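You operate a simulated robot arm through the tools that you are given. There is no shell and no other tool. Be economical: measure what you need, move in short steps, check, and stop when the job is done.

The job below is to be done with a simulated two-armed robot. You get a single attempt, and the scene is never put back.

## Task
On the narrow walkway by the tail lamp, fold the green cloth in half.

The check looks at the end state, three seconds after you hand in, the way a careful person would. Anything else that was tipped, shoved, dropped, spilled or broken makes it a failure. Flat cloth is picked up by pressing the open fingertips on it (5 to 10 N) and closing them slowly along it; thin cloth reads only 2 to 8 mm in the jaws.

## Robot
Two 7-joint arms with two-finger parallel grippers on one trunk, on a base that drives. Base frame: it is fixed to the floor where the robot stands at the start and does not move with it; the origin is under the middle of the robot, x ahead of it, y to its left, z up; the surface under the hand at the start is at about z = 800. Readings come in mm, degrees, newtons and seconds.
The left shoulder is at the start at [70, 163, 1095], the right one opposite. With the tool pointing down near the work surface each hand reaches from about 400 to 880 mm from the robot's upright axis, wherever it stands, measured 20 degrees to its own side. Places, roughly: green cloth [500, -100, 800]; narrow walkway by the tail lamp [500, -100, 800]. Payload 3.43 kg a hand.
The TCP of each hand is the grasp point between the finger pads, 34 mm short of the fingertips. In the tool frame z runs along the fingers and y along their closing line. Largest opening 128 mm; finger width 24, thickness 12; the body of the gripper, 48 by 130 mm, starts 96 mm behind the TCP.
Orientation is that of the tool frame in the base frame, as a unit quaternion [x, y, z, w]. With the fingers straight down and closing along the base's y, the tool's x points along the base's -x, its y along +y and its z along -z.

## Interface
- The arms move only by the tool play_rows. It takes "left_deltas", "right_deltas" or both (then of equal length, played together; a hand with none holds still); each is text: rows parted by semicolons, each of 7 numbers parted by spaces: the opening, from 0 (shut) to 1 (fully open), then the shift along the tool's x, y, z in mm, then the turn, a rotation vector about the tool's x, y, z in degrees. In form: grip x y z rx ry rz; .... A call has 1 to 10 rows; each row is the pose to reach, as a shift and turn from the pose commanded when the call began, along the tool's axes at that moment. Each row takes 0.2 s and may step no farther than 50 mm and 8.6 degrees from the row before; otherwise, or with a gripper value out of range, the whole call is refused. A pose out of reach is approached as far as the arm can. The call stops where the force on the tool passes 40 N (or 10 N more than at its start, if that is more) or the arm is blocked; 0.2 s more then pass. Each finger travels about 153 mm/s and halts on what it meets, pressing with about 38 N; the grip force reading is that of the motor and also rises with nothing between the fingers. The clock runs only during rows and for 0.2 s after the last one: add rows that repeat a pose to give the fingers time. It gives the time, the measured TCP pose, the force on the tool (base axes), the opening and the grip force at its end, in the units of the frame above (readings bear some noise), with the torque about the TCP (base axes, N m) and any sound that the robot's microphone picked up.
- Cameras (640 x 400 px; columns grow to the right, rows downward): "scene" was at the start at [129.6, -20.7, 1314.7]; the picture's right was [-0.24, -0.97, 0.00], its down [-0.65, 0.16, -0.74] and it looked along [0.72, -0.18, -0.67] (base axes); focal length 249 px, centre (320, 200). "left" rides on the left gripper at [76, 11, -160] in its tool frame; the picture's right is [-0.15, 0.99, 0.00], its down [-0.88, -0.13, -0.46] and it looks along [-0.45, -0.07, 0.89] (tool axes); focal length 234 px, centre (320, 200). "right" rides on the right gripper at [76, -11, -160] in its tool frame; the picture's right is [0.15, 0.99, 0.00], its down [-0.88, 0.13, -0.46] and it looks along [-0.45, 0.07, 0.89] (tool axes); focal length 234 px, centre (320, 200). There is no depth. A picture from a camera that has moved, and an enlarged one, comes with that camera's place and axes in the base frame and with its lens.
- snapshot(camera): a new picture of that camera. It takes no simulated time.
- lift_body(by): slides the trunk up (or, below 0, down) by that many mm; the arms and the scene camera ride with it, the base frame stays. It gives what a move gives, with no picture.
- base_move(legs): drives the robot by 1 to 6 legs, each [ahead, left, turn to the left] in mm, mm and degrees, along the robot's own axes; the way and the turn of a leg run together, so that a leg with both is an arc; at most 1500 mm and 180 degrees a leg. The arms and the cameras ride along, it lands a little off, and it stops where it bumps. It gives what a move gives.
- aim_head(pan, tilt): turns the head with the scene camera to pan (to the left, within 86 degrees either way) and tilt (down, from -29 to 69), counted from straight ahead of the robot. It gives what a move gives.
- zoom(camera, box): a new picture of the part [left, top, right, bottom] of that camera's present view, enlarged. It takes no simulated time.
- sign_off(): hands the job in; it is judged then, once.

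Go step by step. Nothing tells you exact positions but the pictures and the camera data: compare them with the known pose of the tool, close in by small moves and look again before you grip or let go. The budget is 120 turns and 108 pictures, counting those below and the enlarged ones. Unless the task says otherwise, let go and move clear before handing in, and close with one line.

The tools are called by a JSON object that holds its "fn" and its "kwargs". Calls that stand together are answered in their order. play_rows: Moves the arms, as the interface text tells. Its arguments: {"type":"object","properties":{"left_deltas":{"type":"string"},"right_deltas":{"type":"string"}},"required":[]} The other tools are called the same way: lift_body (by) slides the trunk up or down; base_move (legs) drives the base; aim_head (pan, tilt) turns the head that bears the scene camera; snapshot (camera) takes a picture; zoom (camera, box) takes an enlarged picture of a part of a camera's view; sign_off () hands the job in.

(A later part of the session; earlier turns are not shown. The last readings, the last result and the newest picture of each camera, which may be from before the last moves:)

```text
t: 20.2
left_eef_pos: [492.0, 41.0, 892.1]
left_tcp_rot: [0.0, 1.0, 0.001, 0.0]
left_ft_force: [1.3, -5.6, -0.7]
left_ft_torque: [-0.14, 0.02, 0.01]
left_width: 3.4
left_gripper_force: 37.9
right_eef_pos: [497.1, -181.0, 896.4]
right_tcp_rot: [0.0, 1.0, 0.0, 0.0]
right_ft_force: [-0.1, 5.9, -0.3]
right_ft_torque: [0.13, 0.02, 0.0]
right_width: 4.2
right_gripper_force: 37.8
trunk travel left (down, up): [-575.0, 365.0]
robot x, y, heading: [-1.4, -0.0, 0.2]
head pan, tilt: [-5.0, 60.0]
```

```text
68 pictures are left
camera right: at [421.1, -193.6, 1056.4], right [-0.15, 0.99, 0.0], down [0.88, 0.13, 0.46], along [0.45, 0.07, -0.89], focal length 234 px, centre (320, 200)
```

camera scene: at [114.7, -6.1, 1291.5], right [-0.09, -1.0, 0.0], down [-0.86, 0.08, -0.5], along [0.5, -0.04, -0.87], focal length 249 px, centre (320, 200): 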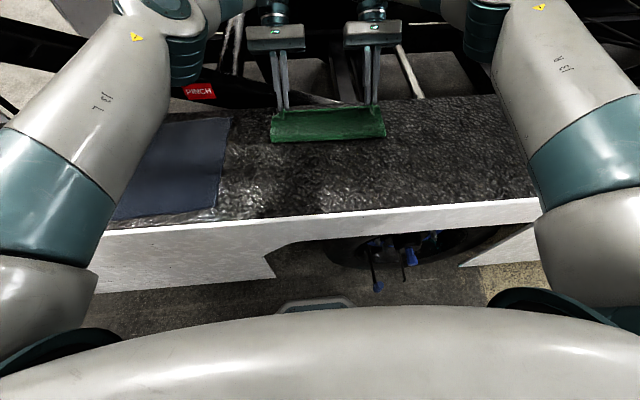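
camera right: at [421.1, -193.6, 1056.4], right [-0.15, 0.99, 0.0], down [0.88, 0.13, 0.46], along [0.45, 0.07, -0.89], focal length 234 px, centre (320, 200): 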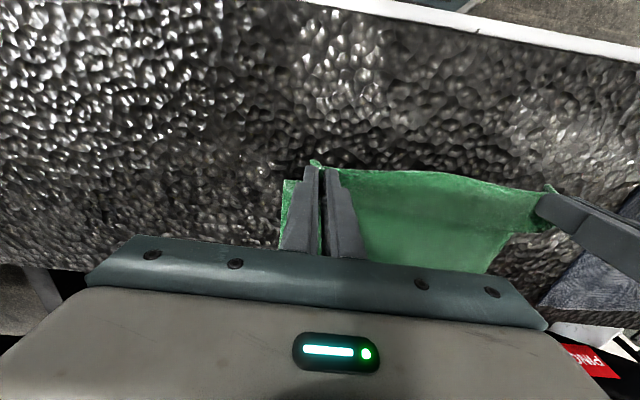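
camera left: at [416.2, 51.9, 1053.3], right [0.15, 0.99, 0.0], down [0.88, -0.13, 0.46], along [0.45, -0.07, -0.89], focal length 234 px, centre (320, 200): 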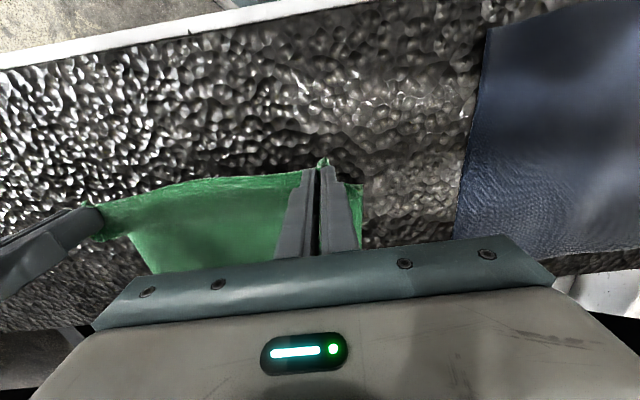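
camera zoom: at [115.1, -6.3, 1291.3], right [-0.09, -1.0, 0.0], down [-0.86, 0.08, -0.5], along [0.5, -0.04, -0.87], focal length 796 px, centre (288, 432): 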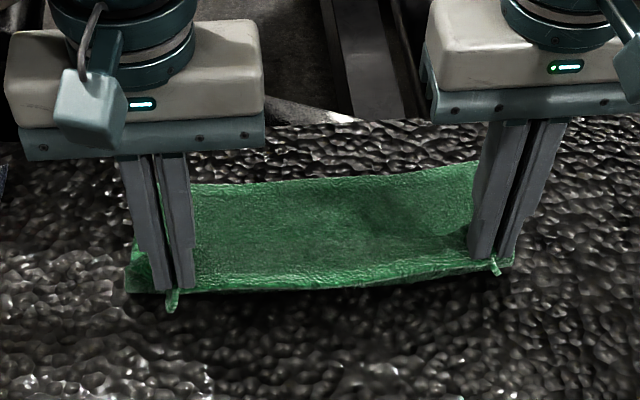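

The sheet is back over the near side, with the far edge now at about x≈650. The 24 mm held strip causes the curl, so I'll lay the edge flat again and regrasp just a thin margin with the hands tilted.

{"fn": "play_rows", "kwargs": {"left_deltas": "0 20 0 8 0 0 0; 0 38 0 22 0 0 0; 0 50 0 36 0 0 0; 0 56 0 49 0 0 0; 0 58 0 49 0 0 0; 0.05 58 0 49 0 0 0; 0.12 58 0 49 0 0 0; 0.2 58 0 49 0 0 0; 0.2 58 0 30 0 0 0; 0.2 58 0 0 0 0 0", "right_deltas": "0 20 0 8 0 0 0; 0 38 0 22 0 0 0; 0 52 0 38 0 0 0; 0 60 0 53 0 0 0; 0 62 0 53 0 0 0; 0.05 62 0 53 0 0 0; 0.12 62 0 53 0 0 0; 0.2 62 0 53 0 0 0; 0.2 62 0 30 0 0 0; 0.2 62 0 0 0 0 0"}}

{"fn": "zoom", "kwargs": {"camera": "scene", "box": [230, 75, 430, 200]}}

{"fn": "snapshot", "kwargs": {"camera": "left"}}

{"fn": "snapshot", "kwargs": {"camera": "right"}}

```text
t: 22.4
left_eef_pos: [430.6, 39.9, 894.9]
left_tcp_rot: [0.001, 1.0, 0.0, 0.0]
left_ft_force: [0.3, -0.1, 0.2]
left_ft_torque: [0.02, 0.0, 0.02]
left_width: 25.5
left_gripper_force: 0.1
right_eef_pos: [432.8, -179.7, 896.5]
right_tcp_rot: [0.0, 1.0, 0.0, 0.0]
right_ft_force: [-0.7, -0.3, 1.8]
right_ft_torque: [-0.01, -0.02, 0.03]
right_width: 25.5
right_gripper_force: 0.1
trunk travel left (down, up): [-575.0, 365.0]
robot x, y, heading: [0.8, -1.0, 0.4]
head pan, tilt: [-5.0, 60.0]
```

```text
3.20 times, centred on (330, 138) of scene
camera zoom: at [114.5, -6.2, 1291.2], right [-0.09, -1.0, 0.0], down [-0.86, 0.08, -0.5], along [0.5, -0.04, -0.87], focal length 796 px, centre (288, 400)
```

zoom: 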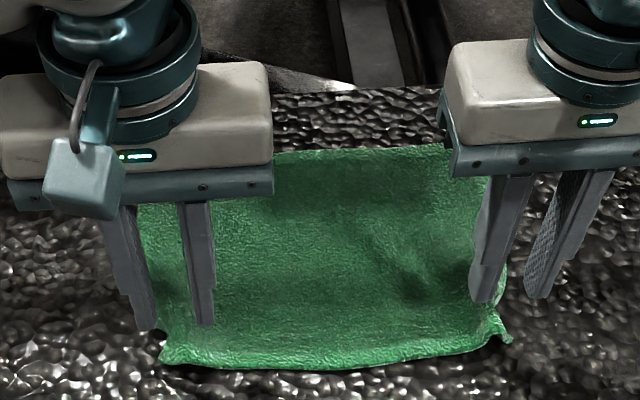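

```text
66 pictures are left
camera left: at [355.2, 52.1, 1054.3], right [0.15, 0.99, 0.0], down [0.88, -0.13, 0.46], along [0.45, -0.07, -0.89], focal length 234 px, centre (320, 200)
```

left: 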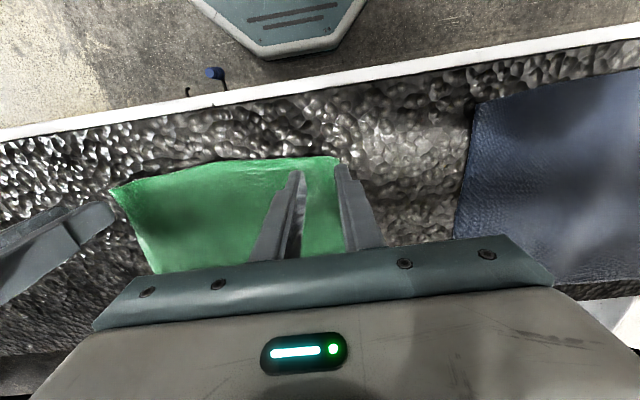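

```text
65 pictures are left
camera right: at [356.3, -192.1, 1056.3], right [-0.15, 0.99, 0.0], down [0.88, 0.13, 0.46], along [0.45, 0.07, -0.89], focal length 234 px, centre (320, 200)
```

right: 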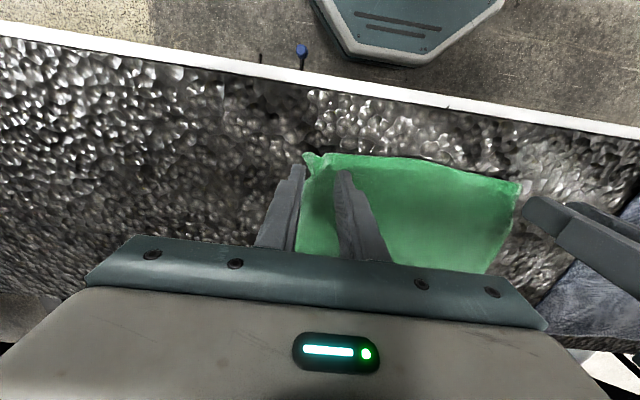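

The cloth is flat again, near edge at x≈430. I'll tilt the hands 30° back (fingers pointing forward) just above the edge.

{"fn": "play_rows", "kwargs": {"left_deltas": "0.2 1 -2 8 0 -8 0; 0.2 2 -2 16 0 -16 0; 0.2 3 -2 24 0 -24 0; 0.2 4 -2 30 0 -30 0; 0.2 4 -2 30 0 -30 0", "right_deltas": "0.2 1 3 8 0 -8 0; 0.2 3 5 16 0 -16 0; 0.2 5 5 24 0 -24 0; 0.2 6 5 31 0 -30 0; 0.2 6 5 31 0 -30 0"}}

{"fn": "zoom", "kwargs": {"camera": "scene", "box": [230, 75, 430, 200]}}

{"fn": "zoom", "kwargs": {"camera": "left", "box": [200, 100, 440, 250]}}

{"fn": "zoom", "kwargs": {"camera": "right", "box": [200, 100, 440, 250]}}

```text
t: 23.6
left_eef_pos: [427.5, 36.6, 864.3]
left_tcp_rot: [0.0, 0.966, 0.001, 0.26]
left_ft_force: [-0.3, 0.0, -0.1]
left_ft_torque: [-0.02, 0.01, 0.01]
left_width: 25.4
left_gripper_force: 0.0
right_eef_pos: [488.6, -159.3, 862.4]
right_tcp_rot: [-0.001, 0.966, 0.0, 0.259]
right_ft_force: [-0.6, 0.3, 0.6]
right_ft_torque: [-0.03, -0.02, -0.02]
right_width: 25.7
right_gripper_force: 0.1
right hand out of reach, approached as far as the arm can: row 2, 3, 4, 5
trunk travel left (down, up): [-575.0, 365.0]
robot x, y, heading: [0.2, -1.3, 0.0]
head pan, tilt: [-5.0, 60.0]
```

```text
3.20 times, centred on (330, 138) of scene
camera zoom: at [115.1, -6.1, 1291.3], right [-0.09, -1.0, 0.0], down [-0.86, 0.08, -0.5], along [0.5, -0.04, -0.87], focal length 796 px, centre (288, 400)
```

zoom: 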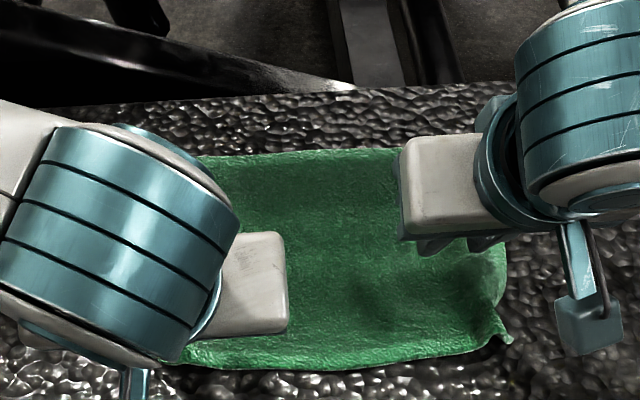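

```text
2.67 times, centred on (320, 175) of left
camera zoom: at [282.7, 50.3, 965.6], right [0.13, 0.99, 0.07], down [0.53, -0.13, 0.84], along [0.84, -0.07, -0.54], focal length 624 px, centre (320, 267)
```

zoom: 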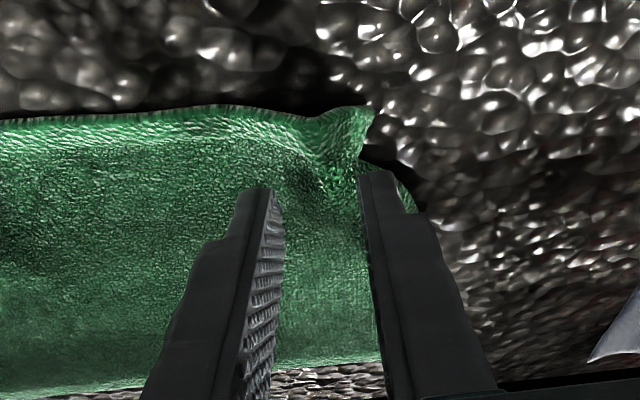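

```text
2.67 times, centred on (320, 175) of right
camera zoom: at [343.5, -173.1, 962.3], right [-0.13, 0.99, -0.07], down [0.54, 0.13, 0.83], along [0.84, 0.07, -0.55], focal length 624 px, centre (320, 267)
```

zoom: 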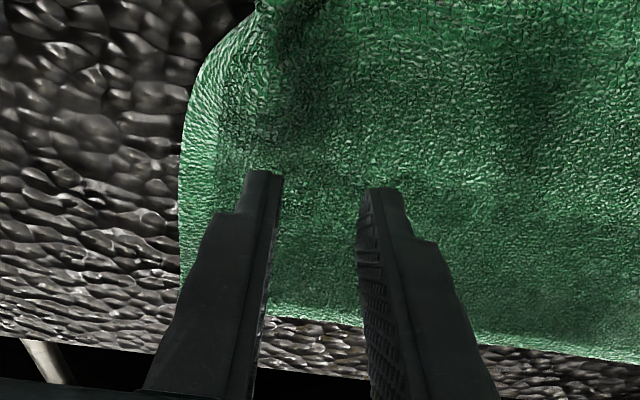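

The right arm can't reach that back-tilted pose this close, so I'll go back to vertical and take just a thin edge margin instead.

{"fn": "play_rows", "kwargs": {"left_deltas": "0.2 -4 0 -8 0 8 0; 0.2 -9 0 -16 0 16 0; 0.2 -14 0 -22 0 24 0; 0.2 -18 0 -26 0 30 0; 0.2 -18 0 -26 0 30 0", "right_deltas": "0.2 -4 0 -8 0 8 0; 0.2 -9 0 -16 0 16 0; 0.2 -14 0 -22 0 24 0; 0.2 -18 0 -26 0 30 0; 0.2 -18 0 -26 0 30 0"}}

{"fn": "zoom", "kwargs": {"camera": "left", "box": [200, 100, 440, 250]}}

{"fn": "zoom", "kwargs": {"camera": "right", "box": [200, 100, 440, 250]}}

```text
t: 24.8
left_eef_pos: [431.8, 39.8, 896.7]
left_tcp_rot: [0.001, 1.0, 0.0, -0.001]
left_ft_force: [-0.4, 0.1, 0.3]
left_ft_torque: [0.02, -0.01, -0.03]
left_width: 25.5
left_gripper_force: 0.0
right_eef_pos: [491.5, -158.4, 894.5]
right_tcp_rot: [-0.001, 1.0, 0.0, -0.001]
right_ft_force: [-0.1, -0.6, -0.1]
right_ft_torque: [0.02, 0.01, 0.01]
right_width: 25.4
right_gripper_force: 0.0
trunk travel left (down, up): [-575.0, 365.0]
robot x, y, heading: [-1.0, 0.8, -0.1]
head pan, tilt: [-5.0, 60.0]
```

```text
2.67 times, centred on (320, 175) of left
camera zoom: at [356.8, 51.8, 1057.5], right [0.15, 0.99, 0.0], down [0.88, -0.13, 0.45], along [0.45, -0.07, -0.89], focal length 624 px, centre (320, 267)
```

zoom: 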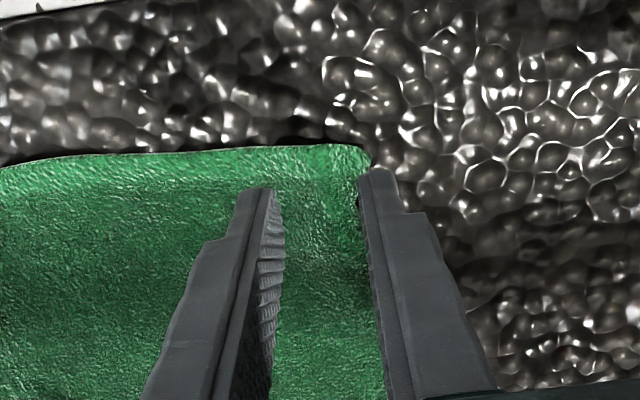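

```text
2.67 times, centred on (320, 175) of right
camera zoom: at [417.0, -169.6, 1054.1], right [-0.15, 0.99, 0.0], down [0.88, 0.13, 0.45], along [0.45, 0.07, -0.89], focal length 624 px, centre (320, 267)
```

zoom: 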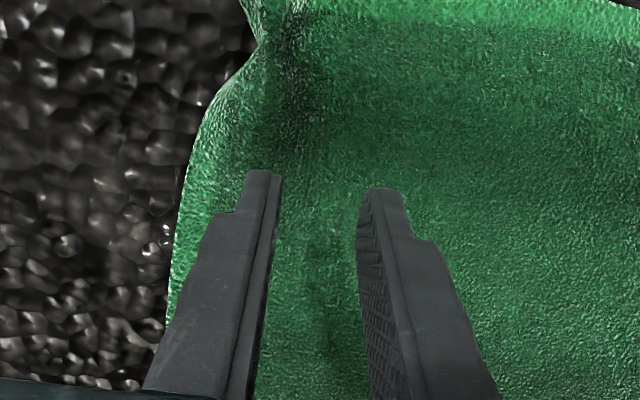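

Moving the right hand back to its corner and re-aligning the left by a few millimetres.

{"fn": "play_rows", "kwargs": {"left_deltas": "0.2 3 -2 0 0 0 0; 0.2 6 -4 10 0 0 0; 0.2 6 -4 20 0 0 0", "right_deltas": "0.2 30 -8 0 0 0 0; 0.2 67 -18 10 0 0 0; 0.2 67 -18 20 0 0 0"}}

{"fn": "zoom", "kwargs": {"camera": "left", "box": [200, 100, 440, 250]}}

{"fn": "zoom", "kwargs": {"camera": "right", "box": [200, 100, 440, 250]}}

```text
t: 25.6
left_eef_pos: [425.3, 37.3, 876.9]
left_tcp_rot: [0.0, 1.0, 0.001, 0.0]
left_ft_force: [0.4, -0.1, 0.4]
left_ft_torque: [-0.01, 0.05, -0.01]
left_width: 25.7
left_gripper_force: 0.0
right_eef_pos: [426.8, -174.5, 872.8]
right_tcp_rot: [-0.001, 1.0, 0.0, 0.0]
right_ft_force: [-0.7, -0.4, 0.3]
right_ft_torque: [-0.05, 0.08, 0.0]
right_width: 25.7
right_gripper_force: 0.1
trunk travel left (down, up): [-575.0, 365.0]
robot x, y, heading: [-2.3, -0.1, 0.0]
head pan, tilt: [-5.0, 60.0]
```

```text
2.67 times, centred on (320, 175) of left
camera zoom: at [350.3, 48.0, 1036.7], right [0.15, 0.99, 0.0], down [0.88, -0.13, 0.46], along [0.45, -0.07, -0.89], focal length 624 px, centre (320, 267)
```

zoom: 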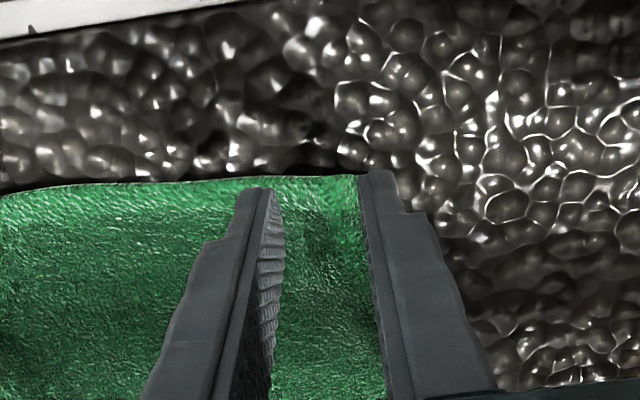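

```text
2.67 times, centred on (320, 175) of right
camera zoom: at [351.1, -186.6, 1032.2], right [-0.15, 0.99, 0.0], down [0.88, 0.13, 0.46], along [0.45, 0.07, -0.89], focal length 624 px, centre (320, 267)
```

zoom: 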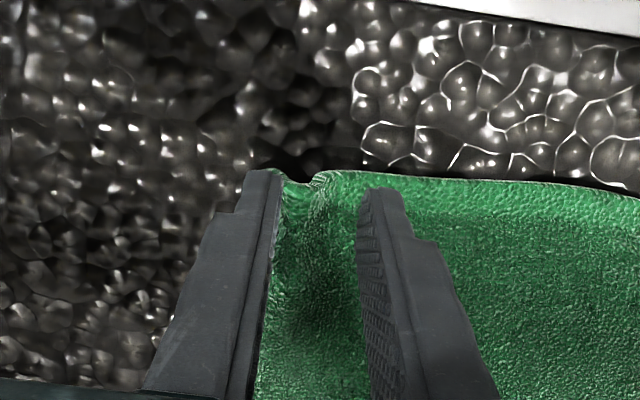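

Well aligned with a ~7 mm margin. Lowering to light contact.

{"fn": "play_rows", "kwargs": {"left_deltas": "0.2 0 0 20 0 0 0; 0.2 0 0 34 0 0 0; 0.2 0 0 38 0 0 0; 0.2 0 0 40 0 0 0; 0.2 0 0 40.5 0 0 0", "right_deltas": "0.2 0 0 18 0 0 0; 0.2 0 0 31 0 0 0; 0.2 0 0 35 0 0 0; 0.2 0 0 37 0 0 0; 0.2 0 0 38 0 0 0"}}

```text
t: 26.8
left_eef_pos: [425.3, 34.2, 837.5]
left_tcp_rot: [0.0, 1.0, -0.001, 0.002]
left_ft_force: [7.9, -4.0, 12.5]
left_ft_torque: [-0.12, -0.3, -0.02]
left_width: 25.5
left_gripper_force: 0.1
right_eef_pos: [426.3, -174.8, 836.0]
right_tcp_rot: [0.0, 1.0, 0.001, 0.002]
right_ft_force: [1.6, 3.6, 20.6]
right_ft_torque: [0.27, -0.17, 0.06]
right_width: 25.9
right_gripper_force: 0.5
trunk travel left (down, up): [-575.0, 365.0]
robot x, y, heading: [3.0, -0.2, 0.2]
head pan, tilt: [-5.0, 60.0]
```

Slightly too firm; easing off a bit, then closing slowly and lifting.

{"fn": "play_rows", "kwargs": {"left_deltas": "0.2 0 0 -0.8 0 0 0; 0.17 0 0 -0.8 0 0 0; 0.14 0 0 -0.8 0 0 0; 0.11 0 0 -0.8 0 0 0; 0.08 0 0 -0.8 0 0 0; 0.04 0 0 -0.8 0 0 0; 0 0 0 -0.8 0 0 0; 0 0 0 -0.8 0 0 0; 0 -3 0 -10 0 0 0; 0 -8 0 -25 0 0 0", "right_deltas": "0.2 0 0 -1.5 0 0 0; 0.17 0 0 -1.5 0 0 0; 0.14 0 0 -1.5 0 0 0; 0.11 0 0 -1.5 0 0 0; 0.08 0 0 -1.5 0 0 0; 0.04 0 0 -1.5 0 0 0; 0 0 0 -1.5 0 0 0; 0 0 0 -1.5 0 0 0; 0 -3 0 -10 0 0 0; 0 -8 0 -25 0 0 0"}}

{"fn": "zoom", "kwargs": {"camera": "left", "box": [200, 100, 440, 250]}}

{"fn": "zoom", "kwargs": {"camera": "right", "box": [200, 100, 440, 250]}}

{"fn": "zoom", "kwargs": {"camera": "scene", "box": [230, 75, 430, 200]}}

```text
t: 29.0
left_eef_pos: [433.1, 35.7, 859.2]
left_tcp_rot: [0.001, 1.0, -0.001, -0.001]
left_ft_force: [-0.4, -4.2, 0.5]
left_ft_torque: [-0.16, 0.0, -0.07]
left_width: 3.2
left_gripper_force: 38.6
right_eef_pos: [432.9, -176.1, 859.1]
right_tcp_rot: [0.0, 1.0, 0.0, 0.0]
right_ft_force: [0.7, 3.9, 0.2]
right_ft_torque: [0.16, 0.01, 0.06]
right_width: 4.4
right_gripper_force: 38.3
trunk travel left (down, up): [-575.0, 365.0]
robot x, y, heading: [1.0, -1.1, -0.1]
head pan, tilt: [-5.0, 60.0]
```

```text
2.67 times, centred on (320, 175) of left
camera zoom: at [358.2, 47.6, 1020.3], right [0.15, 0.99, 0.0], down [0.88, -0.13, 0.45], along [0.45, -0.07, -0.89], focal length 624 px, centre (320, 267)
```

zoom: 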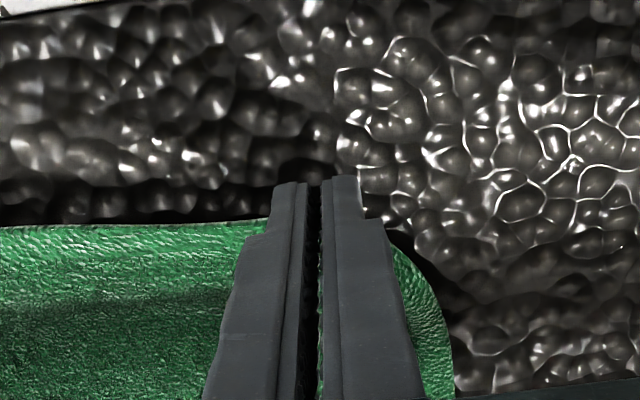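

```text
2.67 times, centred on (320, 175) of right
camera zoom: at [358.1, -188.1, 1018.5], right [-0.15, 0.99, 0.0], down [0.88, 0.13, 0.46], along [0.45, 0.07, -0.89], focal length 624 px, centre (320, 267)
```

zoom: 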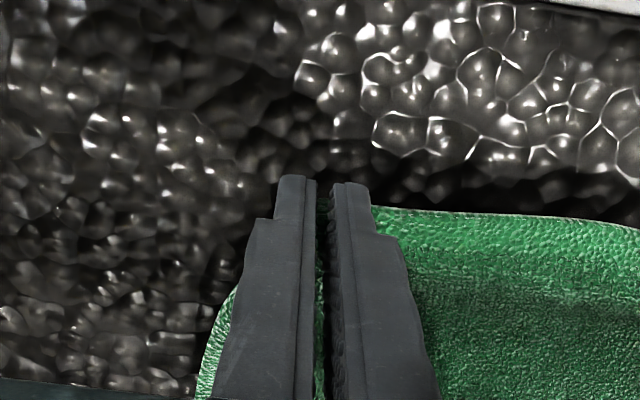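

```text
3.20 times, centred on (330, 138) of scene
camera zoom: at [114.7, -6.2, 1291.2], right [-0.09, -1.0, 0.0], down [-0.86, 0.08, -0.5], along [0.5, -0.04, -0.87], focal length 796 px, centre (288, 400)
```

zoom: 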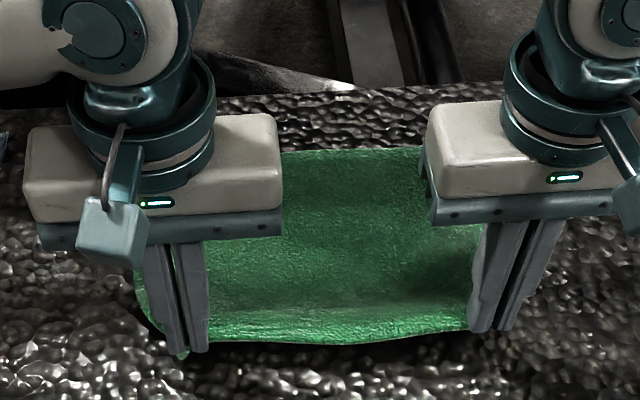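

Both edges held by a thin margin. Now a tighter arc (radius ~90 mm about x≈533) with tilt at the end, stopping with the sheet leaning outward.

{"fn": "play_rows", "kwargs": {"left_deltas": "0 -17 0 -25 0 0 0; 0 -42 0 -47 0 0 0; 0 -72 0 -60 0 0 0; 0 -100 0 -63 0 0 0; 0 -127 0 -61 0 8 0; 0 -148 0 -54 0 16 0; 0 -166 0 -44 0 24 0; 0 -180 0 -33 0 32 0; 0 -191 0 -20 0 40 0; 0 -191 0 -20 0 40 0", "right_deltas": "0 -17 0 -25 0 0 0; 0 -42 0 -47 0 0 0; 0 -72 0 -60 0 0 0; 0 -100 0 -63 0 0 0; 0 -127 0 -61 0 8 0; 0 -148 0 -54 0 16 0; 0 -166 0 -44 0 24 0; 0 -180 0 -33 0 32 0; 0 -191 0 -20 0 40 0; 0 -191 0 -20 0 40 0"}}

{"fn": "zoom", "kwargs": {"camera": "scene", "box": [230, 75, 430, 200]}}

{"fn": "zoom", "kwargs": {"camera": "left", "box": [40, 60, 440, 310]}}

{"fn": "zoom", "kwargs": {"camera": "right", "box": [200, 60, 600, 310]}}

```text
t: 31.2
left_eef_pos: [623.8, 35.1, 880.2]
left_tcp_rot: [0.0, 0.94, -0.001, -0.342]
left_ft_force: [-0.3, -3.8, 0.0]
left_ft_torque: [-0.16, -0.04, 0.04]
left_width: 3.4
left_gripper_force: 37.6
right_eef_pos: [621.6, -175.2, 879.1]
right_tcp_rot: [-0.001, 0.94, 0.0, -0.342]
right_ft_force: [-0.4, 2.4, 0.1]
right_ft_torque: [0.11, -0.02, -0.05]
right_width: 4.4
right_gripper_force: 37.7
trunk travel left (down, up): [-575.0, 365.0]
robot x, y, heading: [-3.6, 2.1, 0.1]
head pan, tilt: [-5.0, 60.0]
```

```text
3.20 times, centred on (330, 138) of scene
camera zoom: at [114.1, -6.0, 1291.5], right [-0.09, -1.0, 0.0], down [-0.86, 0.08, -0.5], along [0.5, -0.04, -0.87], focal length 796 px, centre (288, 400)
```

zoom: 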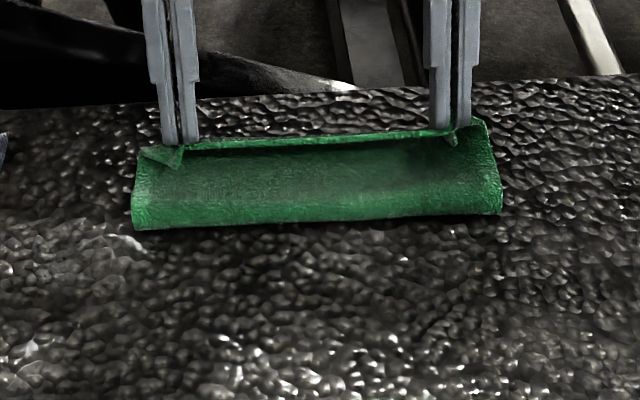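

```text
1.60 times, centred on (240, 185) of left
camera zoom: at [668.3, 46.9, 1051.5], right [0.11, 0.99, -0.1], down [0.97, -0.13, -0.22], along [-0.23, -0.07, -0.97], focal length 375 px, centre (448, 224)
```

zoom: 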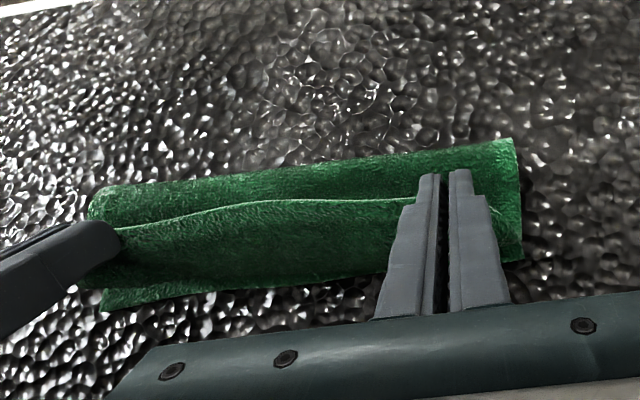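

```text
1.60 times, centred on (400, 185) of right
camera zoom: at [667.3, -188.1, 1051.0], right [-0.11, 0.99, 0.09], down [0.97, 0.13, -0.22], along [-0.23, 0.07, -0.97], focal length 375 px, centre (192, 224)
```

zoom: 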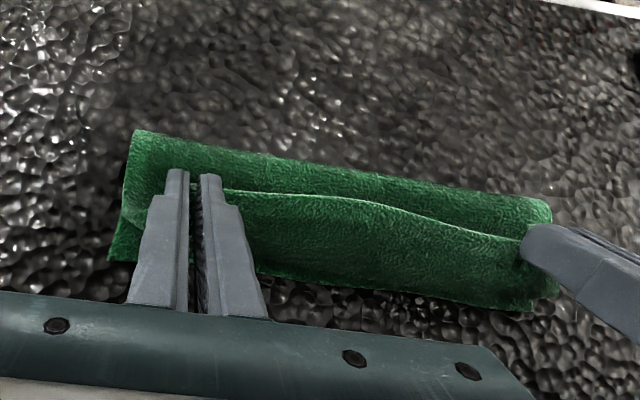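

The sheet leans toward the far edge with only a small lip. I'll carry it on, lower, and release while still moving outward, then rise clear.

{"fn": "play_rows", "kwargs": {"left_deltas": "0 -14 0 1 0 0 0; 0 -32 0 3.5 0 0 0; 0.2 -41 0 -1 0 0 0; 0.25 -41 0 -8 0 0 0; 0.25 -21 0 -31 0 0 0; 0.25 9 0 -58 0 0 0; 0.25 35 0 -88 0 0 0", "right_deltas": "0 -14 0 1 0 0 0; 0 -32 0 3.5 0 0 0; 0.2 -41 0 -1 0 0 0; 0.25 -41 0 -8 0 0 0; 0.25 -21 0 -31 0 0 0; 0.25 9 0 -58 0 0 0; 0.25 35 0 -88 0 0 0"}}

{"fn": "zoom", "kwargs": {"camera": "scene", "box": [250, 95, 410, 165]}}

{"fn": "zoom", "kwargs": {"camera": "left", "box": [40, 60, 440, 310]}}

{"fn": "zoom", "kwargs": {"camera": "right", "box": [200, 60, 600, 310]}}

```text
t: 32.8
left_eef_pos: [644.9, 38.5, 956.7]
left_tcp_rot: [0.001, 0.94, 0.0, -0.342]
left_ft_force: [0.5, -0.2, 0.2]
left_ft_torque: [0.02, -0.01, -0.01]
left_width: 31.9
left_gripper_force: 0.0
left hand out of reach, approached as far as the arm can: row 3, 4, 5, 6, 7
right_eef_pos: [655.7, -170.9, 973.3]
right_tcp_rot: [0.0, 0.94, -0.001, -0.342]
right_ft_force: [-0.5, 0.0, 0.1]
right_ft_torque: [-0.03, -0.05, -0.03]
right_width: 31.7
right_gripper_force: 0.0
trunk travel left (down, up): [-575.0, 365.0]
robot x, y, heading: [-0.5, 0.5, 0.1]
head pan, tilt: [-5.0, 60.0]
```

```text
4.00 times, centred on (330, 130) of scene
camera zoom: at [112.6, -4.4, 1291.4], right [-0.09, -1.0, 0.0], down [-0.86, 0.07, -0.5], along [0.5, -0.04, -0.87], focal length 995 px, centre (280, 480)
```

zoom: 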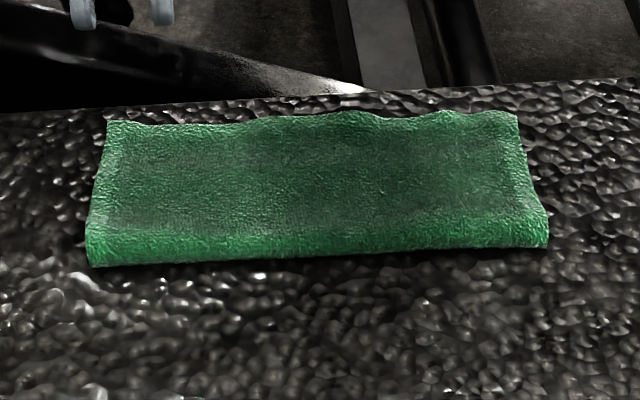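

```text
1.60 times, centred on (240, 185) of left
camera zoom: at [688.5, 51.4, 1129.0], right [0.11, 0.99, -0.1], down [0.97, -0.13, -0.21], along [-0.23, -0.07, -0.97], focal length 375 px, centre (448, 224)
```

zoom: 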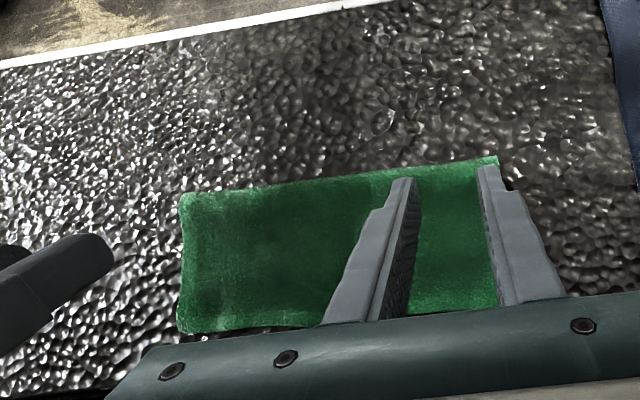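

```text
1.60 times, centred on (400, 185) of right
camera zoom: at [699.9, -183.7, 1144.4], right [-0.11, 0.99, 0.09], down [0.97, 0.13, -0.21], along [-0.22, 0.07, -0.97], focal length 375 px, centre (192, 224)
```

zoom: 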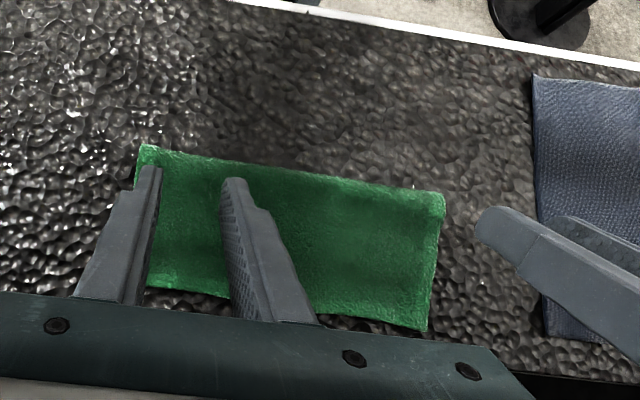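

The sheet unrolled nicely and lies flat. I'll spread the hands to see whether the far edges line up.

{"fn": "play_rows", "kwargs": {"left_deltas": "0.25 15 30 0 0 0 0; 0.25 15 60 0 0 0 0; 0.25 15 95 0 0 0 0; 0.25 15 130 0 0 0 0", "right_deltas": "0.25 10 -30 20 0 0 0; 0.25 10 -60 20 0 0 0; 0.25 10 -95 20 0 0 0; 0.25 10 -130 20 0 0 0"}}

{"fn": "snapshot", "kwargs": {"camera": "left"}}

{"fn": "snapshot", "kwargs": {"camera": "right"}}

{"fn": "zoom", "kwargs": {"camera": "scene", "box": [260, 100, 400, 165]}}

```text
t: 33.8
left_eef_pos: [632.3, 158.7, 958.6]
left_tcp_rot: [0.005, 0.938, 0.005, -0.346]
left_ft_force: [-0.3, 0.3, 0.1]
left_ft_torque: [-0.02, -0.03, 0.0]
left_width: 32.2
left_gripper_force: 0.0
right_eef_pos: [633.1, -312.3, 961.4]
right_tcp_rot: [0.0, 0.94, 0.003, -0.341]
right_ft_force: [-0.3, 0.1, -0.3]
right_ft_torque: [0.0, 0.0, -0.01]
right_width: 32.1
right_gripper_force: 0.1
trunk travel left (down, up): [-575.0, 365.0]
robot x, y, heading: [-3.0, -0.9, -0.4]
head pan, tilt: [-5.0, 60.0]
```

```text
48 pictures are left
camera left: at [677.4, 168.6, 1130.2], right [0.13, 0.99, -0.09], down [0.96, -0.14, -0.22], along [-0.23, -0.06, -0.97], focal length 234 px, centre (320, 200)
```

left: 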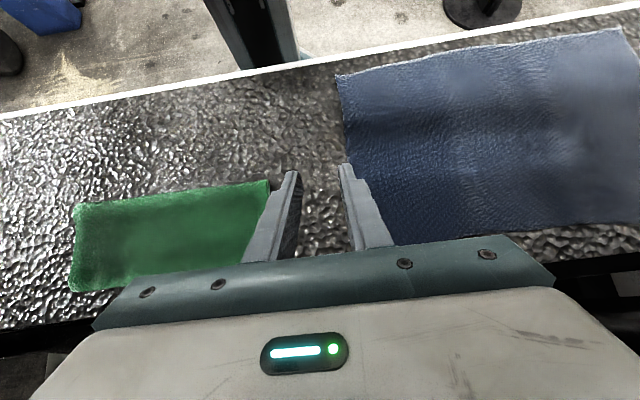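

```text
47 pictures are left
camera right: at [677.3, -326.1, 1132.8], right [-0.11, 0.99, 0.1], down [0.97, 0.13, -0.22], along [-0.23, 0.07, -0.97], focal length 234 px, centre (320, 200)
```

right: 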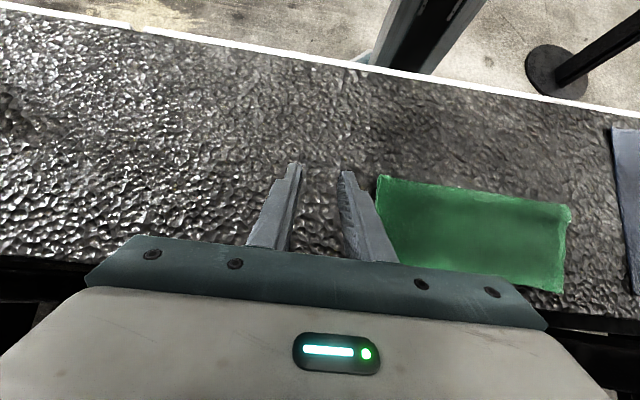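

```text
4.57 times, centred on (330, 132) of scene
camera zoom: at [113.2, -13.1, 1290.6], right [-0.09, -1.0, 0.0], down [-0.86, 0.08, -0.5], along [0.5, -0.04, -0.87], focal length 1137 px, centre (274, 509)
```

zoom: 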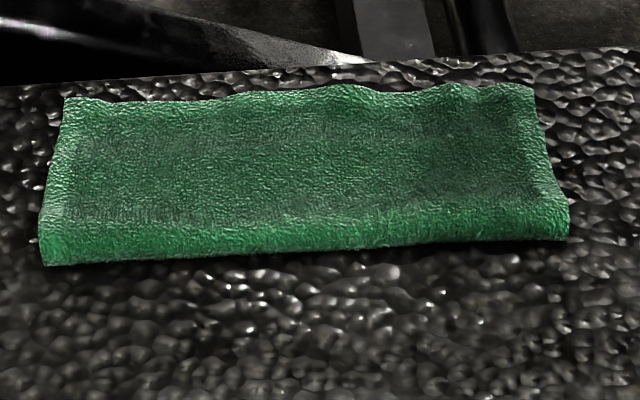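

The top sheet measures ~123 mm deep versus an ideal ~114, so it may overhang the bottom a little. I'll look closer at the far edge.

{"fn": "zoom", "kwargs": {"camera": "right", "box": [380, 160, 600, 310]}}

{"fn": "zoom", "kwargs": {"camera": "left", "box": [50, 170, 280, 320]}}

```text
2.67 times, centred on (490, 235) of right
camera zoom: at [677.3, -326.1, 1132.8], right [-0.11, 0.99, 0.1], down [0.97, 0.13, -0.22], along [-0.23, 0.07, -0.97], focal length 624 px, centre (-133, 107)
```

zoom: 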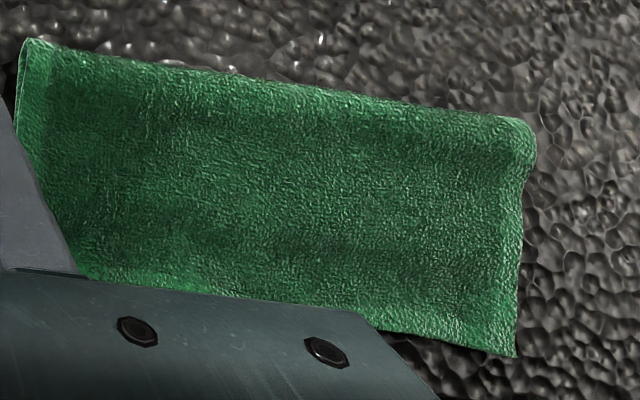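

```text
2.67 times, centred on (165, 245) of left
camera zoom: at [677.4, 168.6, 1130.2], right [0.13, 0.99, -0.09], down [0.96, -0.14, -0.22], along [-0.23, -0.06, -0.97], focal length 624 px, centre (733, 80)
```

zoom: 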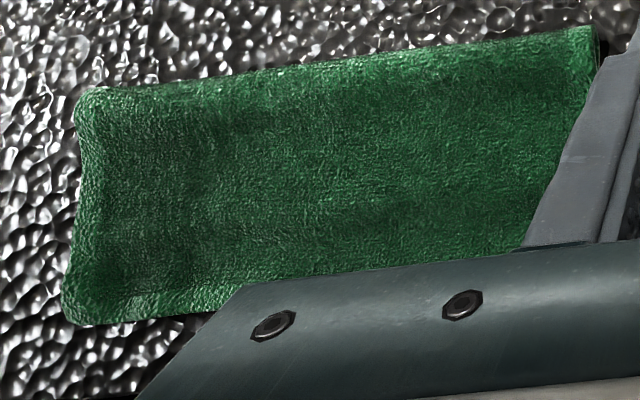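

Not visible from above. I'll roll the right hand to look at the cloth's end from the side.

{"fn": "play_rows", "kwargs": {"right_deltas": "0.25 -10 -4 7 -8 0 0; 0.25 -20 -8 14 -16 0 0; 0.25 -30 -12 21 -24 0 0; 0.25 -41 -15 28 -32 0 0; 0.25 -52 -18 36 -40 0 0; 0.25 -52 -18 36 -40 0 0"}}

{"fn": "snapshot", "kwargs": {"camera": "right"}}

```text
t: 35.2
left_eef_pos: [630.9, 159.5, 958.4]
left_tcp_rot: [0.005, 0.938, 0.006, -0.346]
left_ft_force: [0.2, 0.7, -0.3]
left_ft_torque: [-0.02, 0.01, 0.01]
left_width: 32.0
left_gripper_force: 0.1
right_eef_pos: [652.1, -327.6, 898.7]
right_tcp_rot: [0.117, 0.882, 0.325, -0.321]
right_ft_force: [-0.2, -0.4, 0.3]
right_ft_torque: [0.02, -0.01, 0.0]
right_width: 32.1
right_gripper_force: 0.0
trunk travel left (down, up): [-575.0, 365.0]
robot x, y, heading: [1.5, 0.5, -0.0]
head pan, tilt: [-5.0, 60.0]
```

```text
43 pictures are left
camera right: at [667.5, -441.2, 1035.5], right [0.3, 0.75, 0.59], down [0.95, -0.19, -0.23], along [-0.06, 0.63, -0.78], focal length 234 px, centre (320, 200)
```

right: 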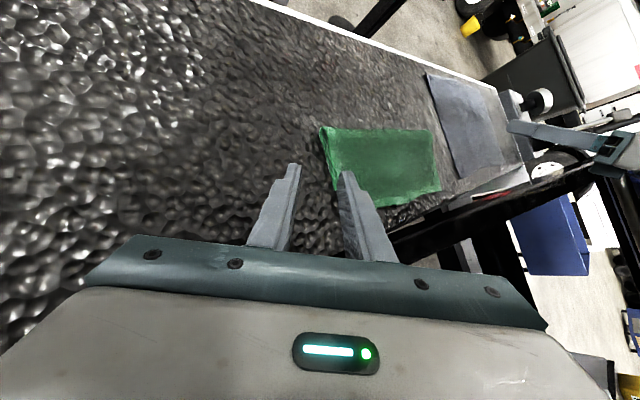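

{"fn": "zoom", "kwargs": {"camera": "right", "box": [305, 115, 450, 215]}}

```text
4.00 times, centred on (378, 165) of right
camera zoom: at [667.5, -441.2, 1035.5], right [0.3, 0.75, 0.59], down [0.95, -0.19, -0.23], along [-0.06, 0.63, -0.78], focal length 937 px, centre (90, 340)
```

zoom: 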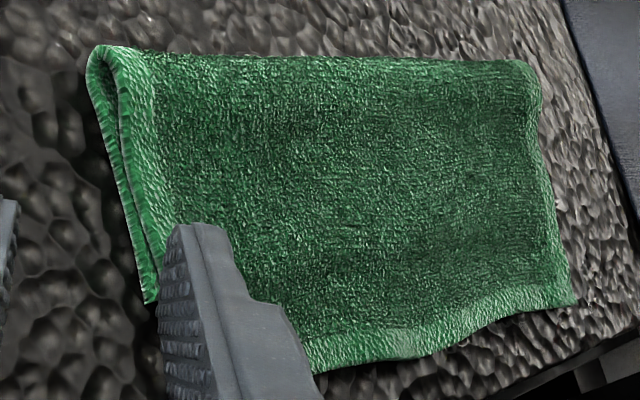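

Very useful: on the right the bottom layer ends at x≈642 while the top reaches ≈680, so the top overhangs by ~35 mm. I'll check the left end the same way.

{"fn": "play_rows", "kwargs": {"left_deltas": "0.25 -10 4 7 8 0 0; 0.25 -20 8 14 16 0 0; 0.25 -30 12 21 24 0 0; 0.25 -40 15 28 32 0 0; 0.25 -50 18 36 40 0 0; 0.25 -50 18 36 40 0 0"}}

{"fn": "zoom", "kwargs": {"camera": "left", "box": [170, 100, 350, 225]}}

```text
t: 36.6
left_eef_pos: [647.9, 185.0, 902.4]
left_tcp_rot: [-0.118, 0.883, -0.322, -0.321]
left_ft_force: [0.3, -0.2, 1.1]
left_ft_torque: [-0.01, 0.01, 0.0]
left_width: 32.2
left_gripper_force: 0.0
right_eef_pos: [652.9, -324.8, 899.1]
right_tcp_rot: [0.117, 0.883, 0.321, -0.321]
right_ft_force: [0.8, 0.4, 0.4]
right_ft_torque: [-0.04, 0.0, -0.02]
right_width: 32.0
right_gripper_force: 0.1
trunk travel left (down, up): [-575.0, 365.0]
robot x, y, heading: [-1.1, -0.4, 0.2]
head pan, tilt: [-5.0, 60.0]
```

```text
3.20 times, centred on (260, 162) of left
camera zoom: at [664.2, 297.9, 1041.0], right [-0.3, 0.76, -0.58], down [0.95, 0.19, -0.23], along [-0.06, -0.62, -0.78], focal length 749 px, centre (512, 320)
```

zoom: 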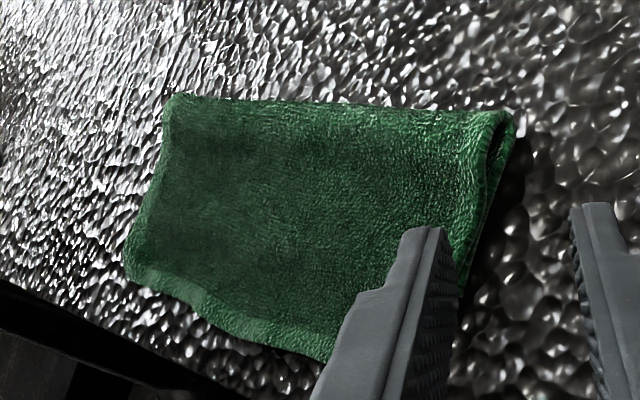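

Symmetric: crease at ≈557, top edge ≈682, bottom edge ≈642. The top overhang is a single layer, so I'll grip that edge with vertical fingers and shift it back about 40 mm. First I straighten the hands.

{"fn": "play_rows", "kwargs": {"left_deltas": "0.25 8 0 -10 -8 0 0; 0.25 16 0 -20 -16 0 0; 0.25 24 0 -30 -24 0 0; 0.25 32 0 -40 -32 0 0; 0.25 40 0 -50 -40 0 0", "right_deltas": "0.25 8 0 -10 8 0 0; 0.25 16 0 -20 16 0 0; 0.25 24 0 -30 24 0 0; 0.25 32 0 -40 32 0 0; 0.25 40 0 -50 40 0 0"}}

{"fn": "play_rows", "kwargs": {"left_deltas": "0.25 0 0 0 0 -8 0; 0.25 0 0 0 0 -16 0; 0.25 0 0 0 0 -24 0; 0.25 0 0 0 0 -32 0; 0.25 0 0 0 0 -40 0; 0.25 0 0 0 0 -40 0", "right_deltas": "0.25 0 0 0 0 -8 0; 0.25 0 0 0 0 -16 0; 0.25 0 0 0 0 -24 0; 0.25 0 0 0 0 -32 0; 0.25 0 0 0 0 -40 0; 0.25 0 0 0 0 -40 0"}}

```text
t: 37.8
left_eef_pos: [638.4, 236.1, 942.8]
left_tcp_rot: [-0.004, 0.936, -0.005, -0.351]
left_ft_force: [0.9, -0.6, 1.8]
left_ft_torque: [0.04, -0.11, -0.02]
left_width: 32.0
left_gripper_force: 0.0
right_eef_pos: [650.5, -341.8, 955.7]
right_tcp_rot: [0.0, 0.94, -0.007, -0.342]
right_ft_force: [0.3, 0.3, -0.8]
right_ft_torque: [0.01, 0.03, 0.02]
right_width: 32.1
right_gripper_force: 0.0
trunk travel left (down, up): [-575.0, 365.0]
robot x, y, heading: [1.4, 3.7, 0.5]
head pan, tilt: [-5.0, 60.0]
```

```text
t: 39.2
left_eef_pos: [643.8, 218.6, 957.3]
left_tcp_rot: [-0.001, 1.0, 0.0, 0.0]
left_ft_force: [0.2, -0.1, -0.3]
left_ft_torque: [0.01, 0.05, -0.05]
left_width: 31.8
left_gripper_force: 0.0
right_eef_pos: [644.8, -355.3, 954.3]
right_tcp_rot: [0.0, 1.0, 0.0, 0.002]
right_ft_force: [0.1, -0.2, -1.1]
right_ft_torque: [-0.01, 0.02, -0.02]
right_width: 32.3
right_gripper_force: 0.0
trunk travel left (down, up): [-575.0, 365.0]
robot x, y, heading: [-1.4, 2.8, -0.1]
head pan, tilt: [-5.0, 60.0]
```

Vertical again. Moving above the overhanging far edge.

{"fn": "play_rows", "kwargs": {"left_deltas": "0.25 -6 -40 0 0 0 0; 0.25 -12 -80 -0 0 0 0; 0.25 -18 -120 20 0 0 0; 0.25 -24 -155 45 0 0 0; 0.25 -28 -178 67 0 0 0; 0.25 -28 -178 67 0 0 0", "right_deltas": "0.25 -5 40 0 0 0 0; 0.25 -10 80 0 0 0 0; 0.25 -15 115 20 0 0 0; 0.25 -20 145 45 0 0 0; 0.25 -25 165 64 0 0 0; 0.25 -25 165 64 0 0 0"}}

{"fn": "zoom", "kwargs": {"camera": "left", "box": [160, 60, 480, 260]}}

{"fn": "zoom", "kwargs": {"camera": "right", "box": [160, 60, 480, 260]}}

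{"fn": "zoom", "kwargs": {"camera": "scene", "box": [250, 95, 410, 165]}}

```text
t: 40.6
left_eef_pos: [669.2, 39.2, 890.1]
left_tcp_rot: [0.0, 1.0, 0.0, 0.0]
left_ft_force: [0.5, -0.5, -0.3]
left_ft_torque: [-0.01, 0.01, -0.01]
left_width: 32.0
left_gripper_force: 0.0
right_eef_pos: [667.7, -189.2, 891.7]
right_tcp_rot: [0.0, 1.0, 0.0, 0.0]
right_ft_force: [0.2, -0.3, 0.1]
right_ft_torque: [0.01, -0.01, 0.0]
right_width: 32.3
right_gripper_force: 0.0
trunk travel left (down, up): [-575.0, 365.0]
robot x, y, heading: [-1.4, -1.8, -0.1]
head pan, tilt: [-5.0, 60.0]
```

```text
2.00 times, centred on (320, 160) of left
camera zoom: at [594.1, 51.9, 1051.2], right [0.15, 0.99, 0.0], down [0.88, -0.13, 0.46], along [0.45, -0.07, -0.89], focal length 468 px, centre (320, 280)
```

zoom: 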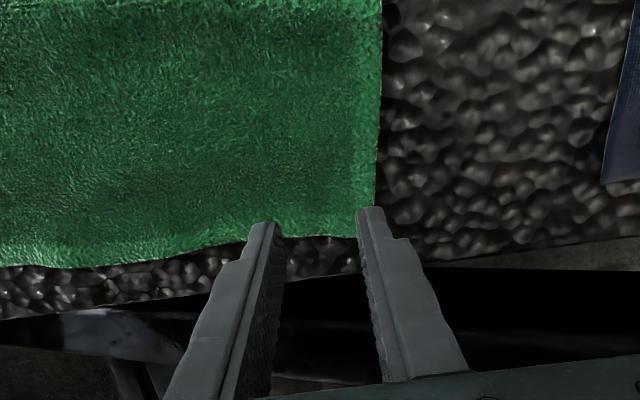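

```text
2.00 times, centred on (320, 160) of right
camera zoom: at [592.5, -201.2, 1051.4], right [-0.15, 0.99, 0.0], down [0.88, 0.13, 0.46], along [0.45, 0.07, -0.89], focal length 468 px, centre (320, 280)
```

zoom: 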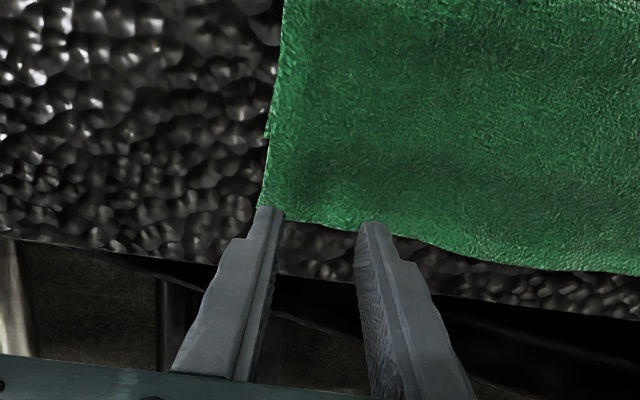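

```text
4.00 times, centred on (330, 130) of scene
camera zoom: at [114.4, -6.3, 1291.4], right [-0.09, -1.0, 0.0], down [-0.86, 0.08, -0.5], along [0.5, -0.04, -0.87], focal length 995 px, centre (280, 480)
```

zoom: 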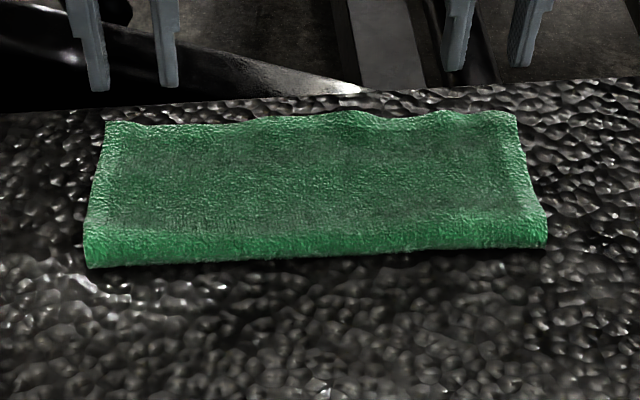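

The far top edge is at x≈691 (left) and ≈682 (right). I'll shift outward to overlap ~15 mm and lower to light contact.

{"fn": "play_rows", "kwargs": {"left_deltas": "0.25 -19 0 15 0 0 0; 0.25 -19 0 35 0 0 0; 0.25 -19 0 46 0 0 0; 0.25 -19 0 50 0 0 0; 0.25 -19 0 52 0 0 0; 0.25 -19 0 53 0 0 0", "right_deltas": "0.25 -11 0 15 0 0 0; 0.25 -11 0 35 0 0 0; 0.25 -11 0 46 0 0 0; 0.25 -11 0 50 0 0 0; 0.25 -11 0 53 0 0 0; 0.25 -11 0 54 0 0 0"}}

{"fn": "zoom", "kwargs": {"camera": "left", "box": [160, 60, 480, 260]}}

{"fn": "zoom", "kwargs": {"camera": "right", "box": [160, 60, 480, 260]}}

```text
t: 42.0
left_eef_pos: [688.8, 41.0, 839.9]
left_tcp_rot: [0.0, 1.0, -0.001, -0.001]
left_ft_force: [-0.3, -0.4, -0.1]
left_ft_torque: [-0.01, 0.03, 0.01]
left_width: 32.2
left_gripper_force: 0.1
right_eef_pos: [680.6, -189.4, 838.4]
right_tcp_rot: [0.0, 1.0, 0.0, 0.001]
right_ft_force: [0.9, 0.6, 4.8]
right_ft_torque: [0.01, 0.02, 0.04]
right_width: 32.0
right_gripper_force: 0.1
trunk travel left (down, up): [-575.0, 365.0]
robot x, y, heading: [0.6, -1.5, -0.1]
head pan, tilt: [-5.0, 60.0]
```

```text
2.00 times, centred on (320, 160) of left
camera zoom: at [612.6, 53.4, 999.8], right [0.15, 0.99, 0.0], down [0.88, -0.13, 0.46], along [0.45, -0.07, -0.89], focal length 468 px, centre (320, 280)
```

zoom: 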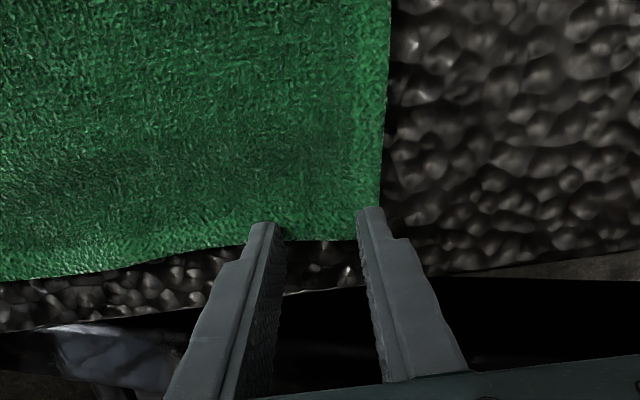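

```text
2.00 times, centred on (320, 160) of right
camera zoom: at [604.7, -201.9, 997.0], right [-0.15, 0.99, 0.0], down [0.88, 0.13, 0.46], along [0.45, 0.07, -0.89], focal length 468 px, centre (320, 280)
```

zoom: 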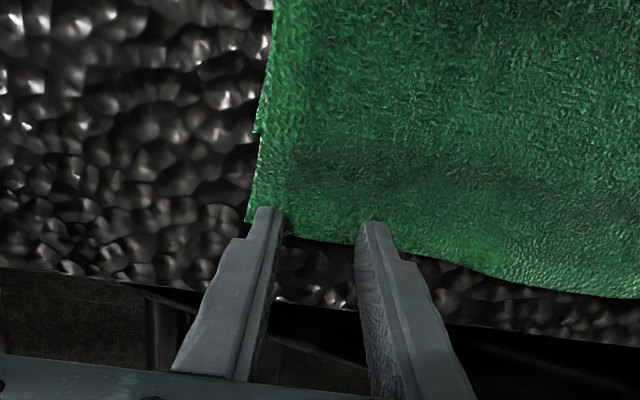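

Alignment is good. Left needs a couple of mm more, then close both slowly and lift slightly.

{"fn": "play_rows", "kwargs": {"left_deltas": "0.25 0 0 1.5 0 0 0; 0.25 0 0 2.5 0 0 0; 0.25 0 0 3 0 0 0", "right_deltas": "0.25 0 0 0.3 0 0 0; 0.25 0 0 0.5 0 0 0; 0.25 0 0 0.5 0 0 0"}}

```text
t: 42.8
left_eef_pos: [688.3, 41.6, 837.0]
left_tcp_rot: [-0.001, 1.0, 0.0, 0.002]
left_ft_force: [3.2, -2.2, 10.1]
left_ft_torque: [-0.05, -0.05, 0.02]
left_width: 31.9
left_gripper_force: 0.0
right_eef_pos: [681.6, -190.3, 836.7]
right_tcp_rot: [0.0, 1.0, 0.001, 0.001]
right_ft_force: [1.8, 1.7, 7.2]
right_ft_torque: [0.01, 0.0, -0.01]
right_width: 32.1
right_gripper_force: 0.1
trunk travel left (down, up): [-575.0, 365.0]
robot x, y, heading: [1.5, -0.7, 0.2]
head pan, tilt: [-5.0, 60.0]
```

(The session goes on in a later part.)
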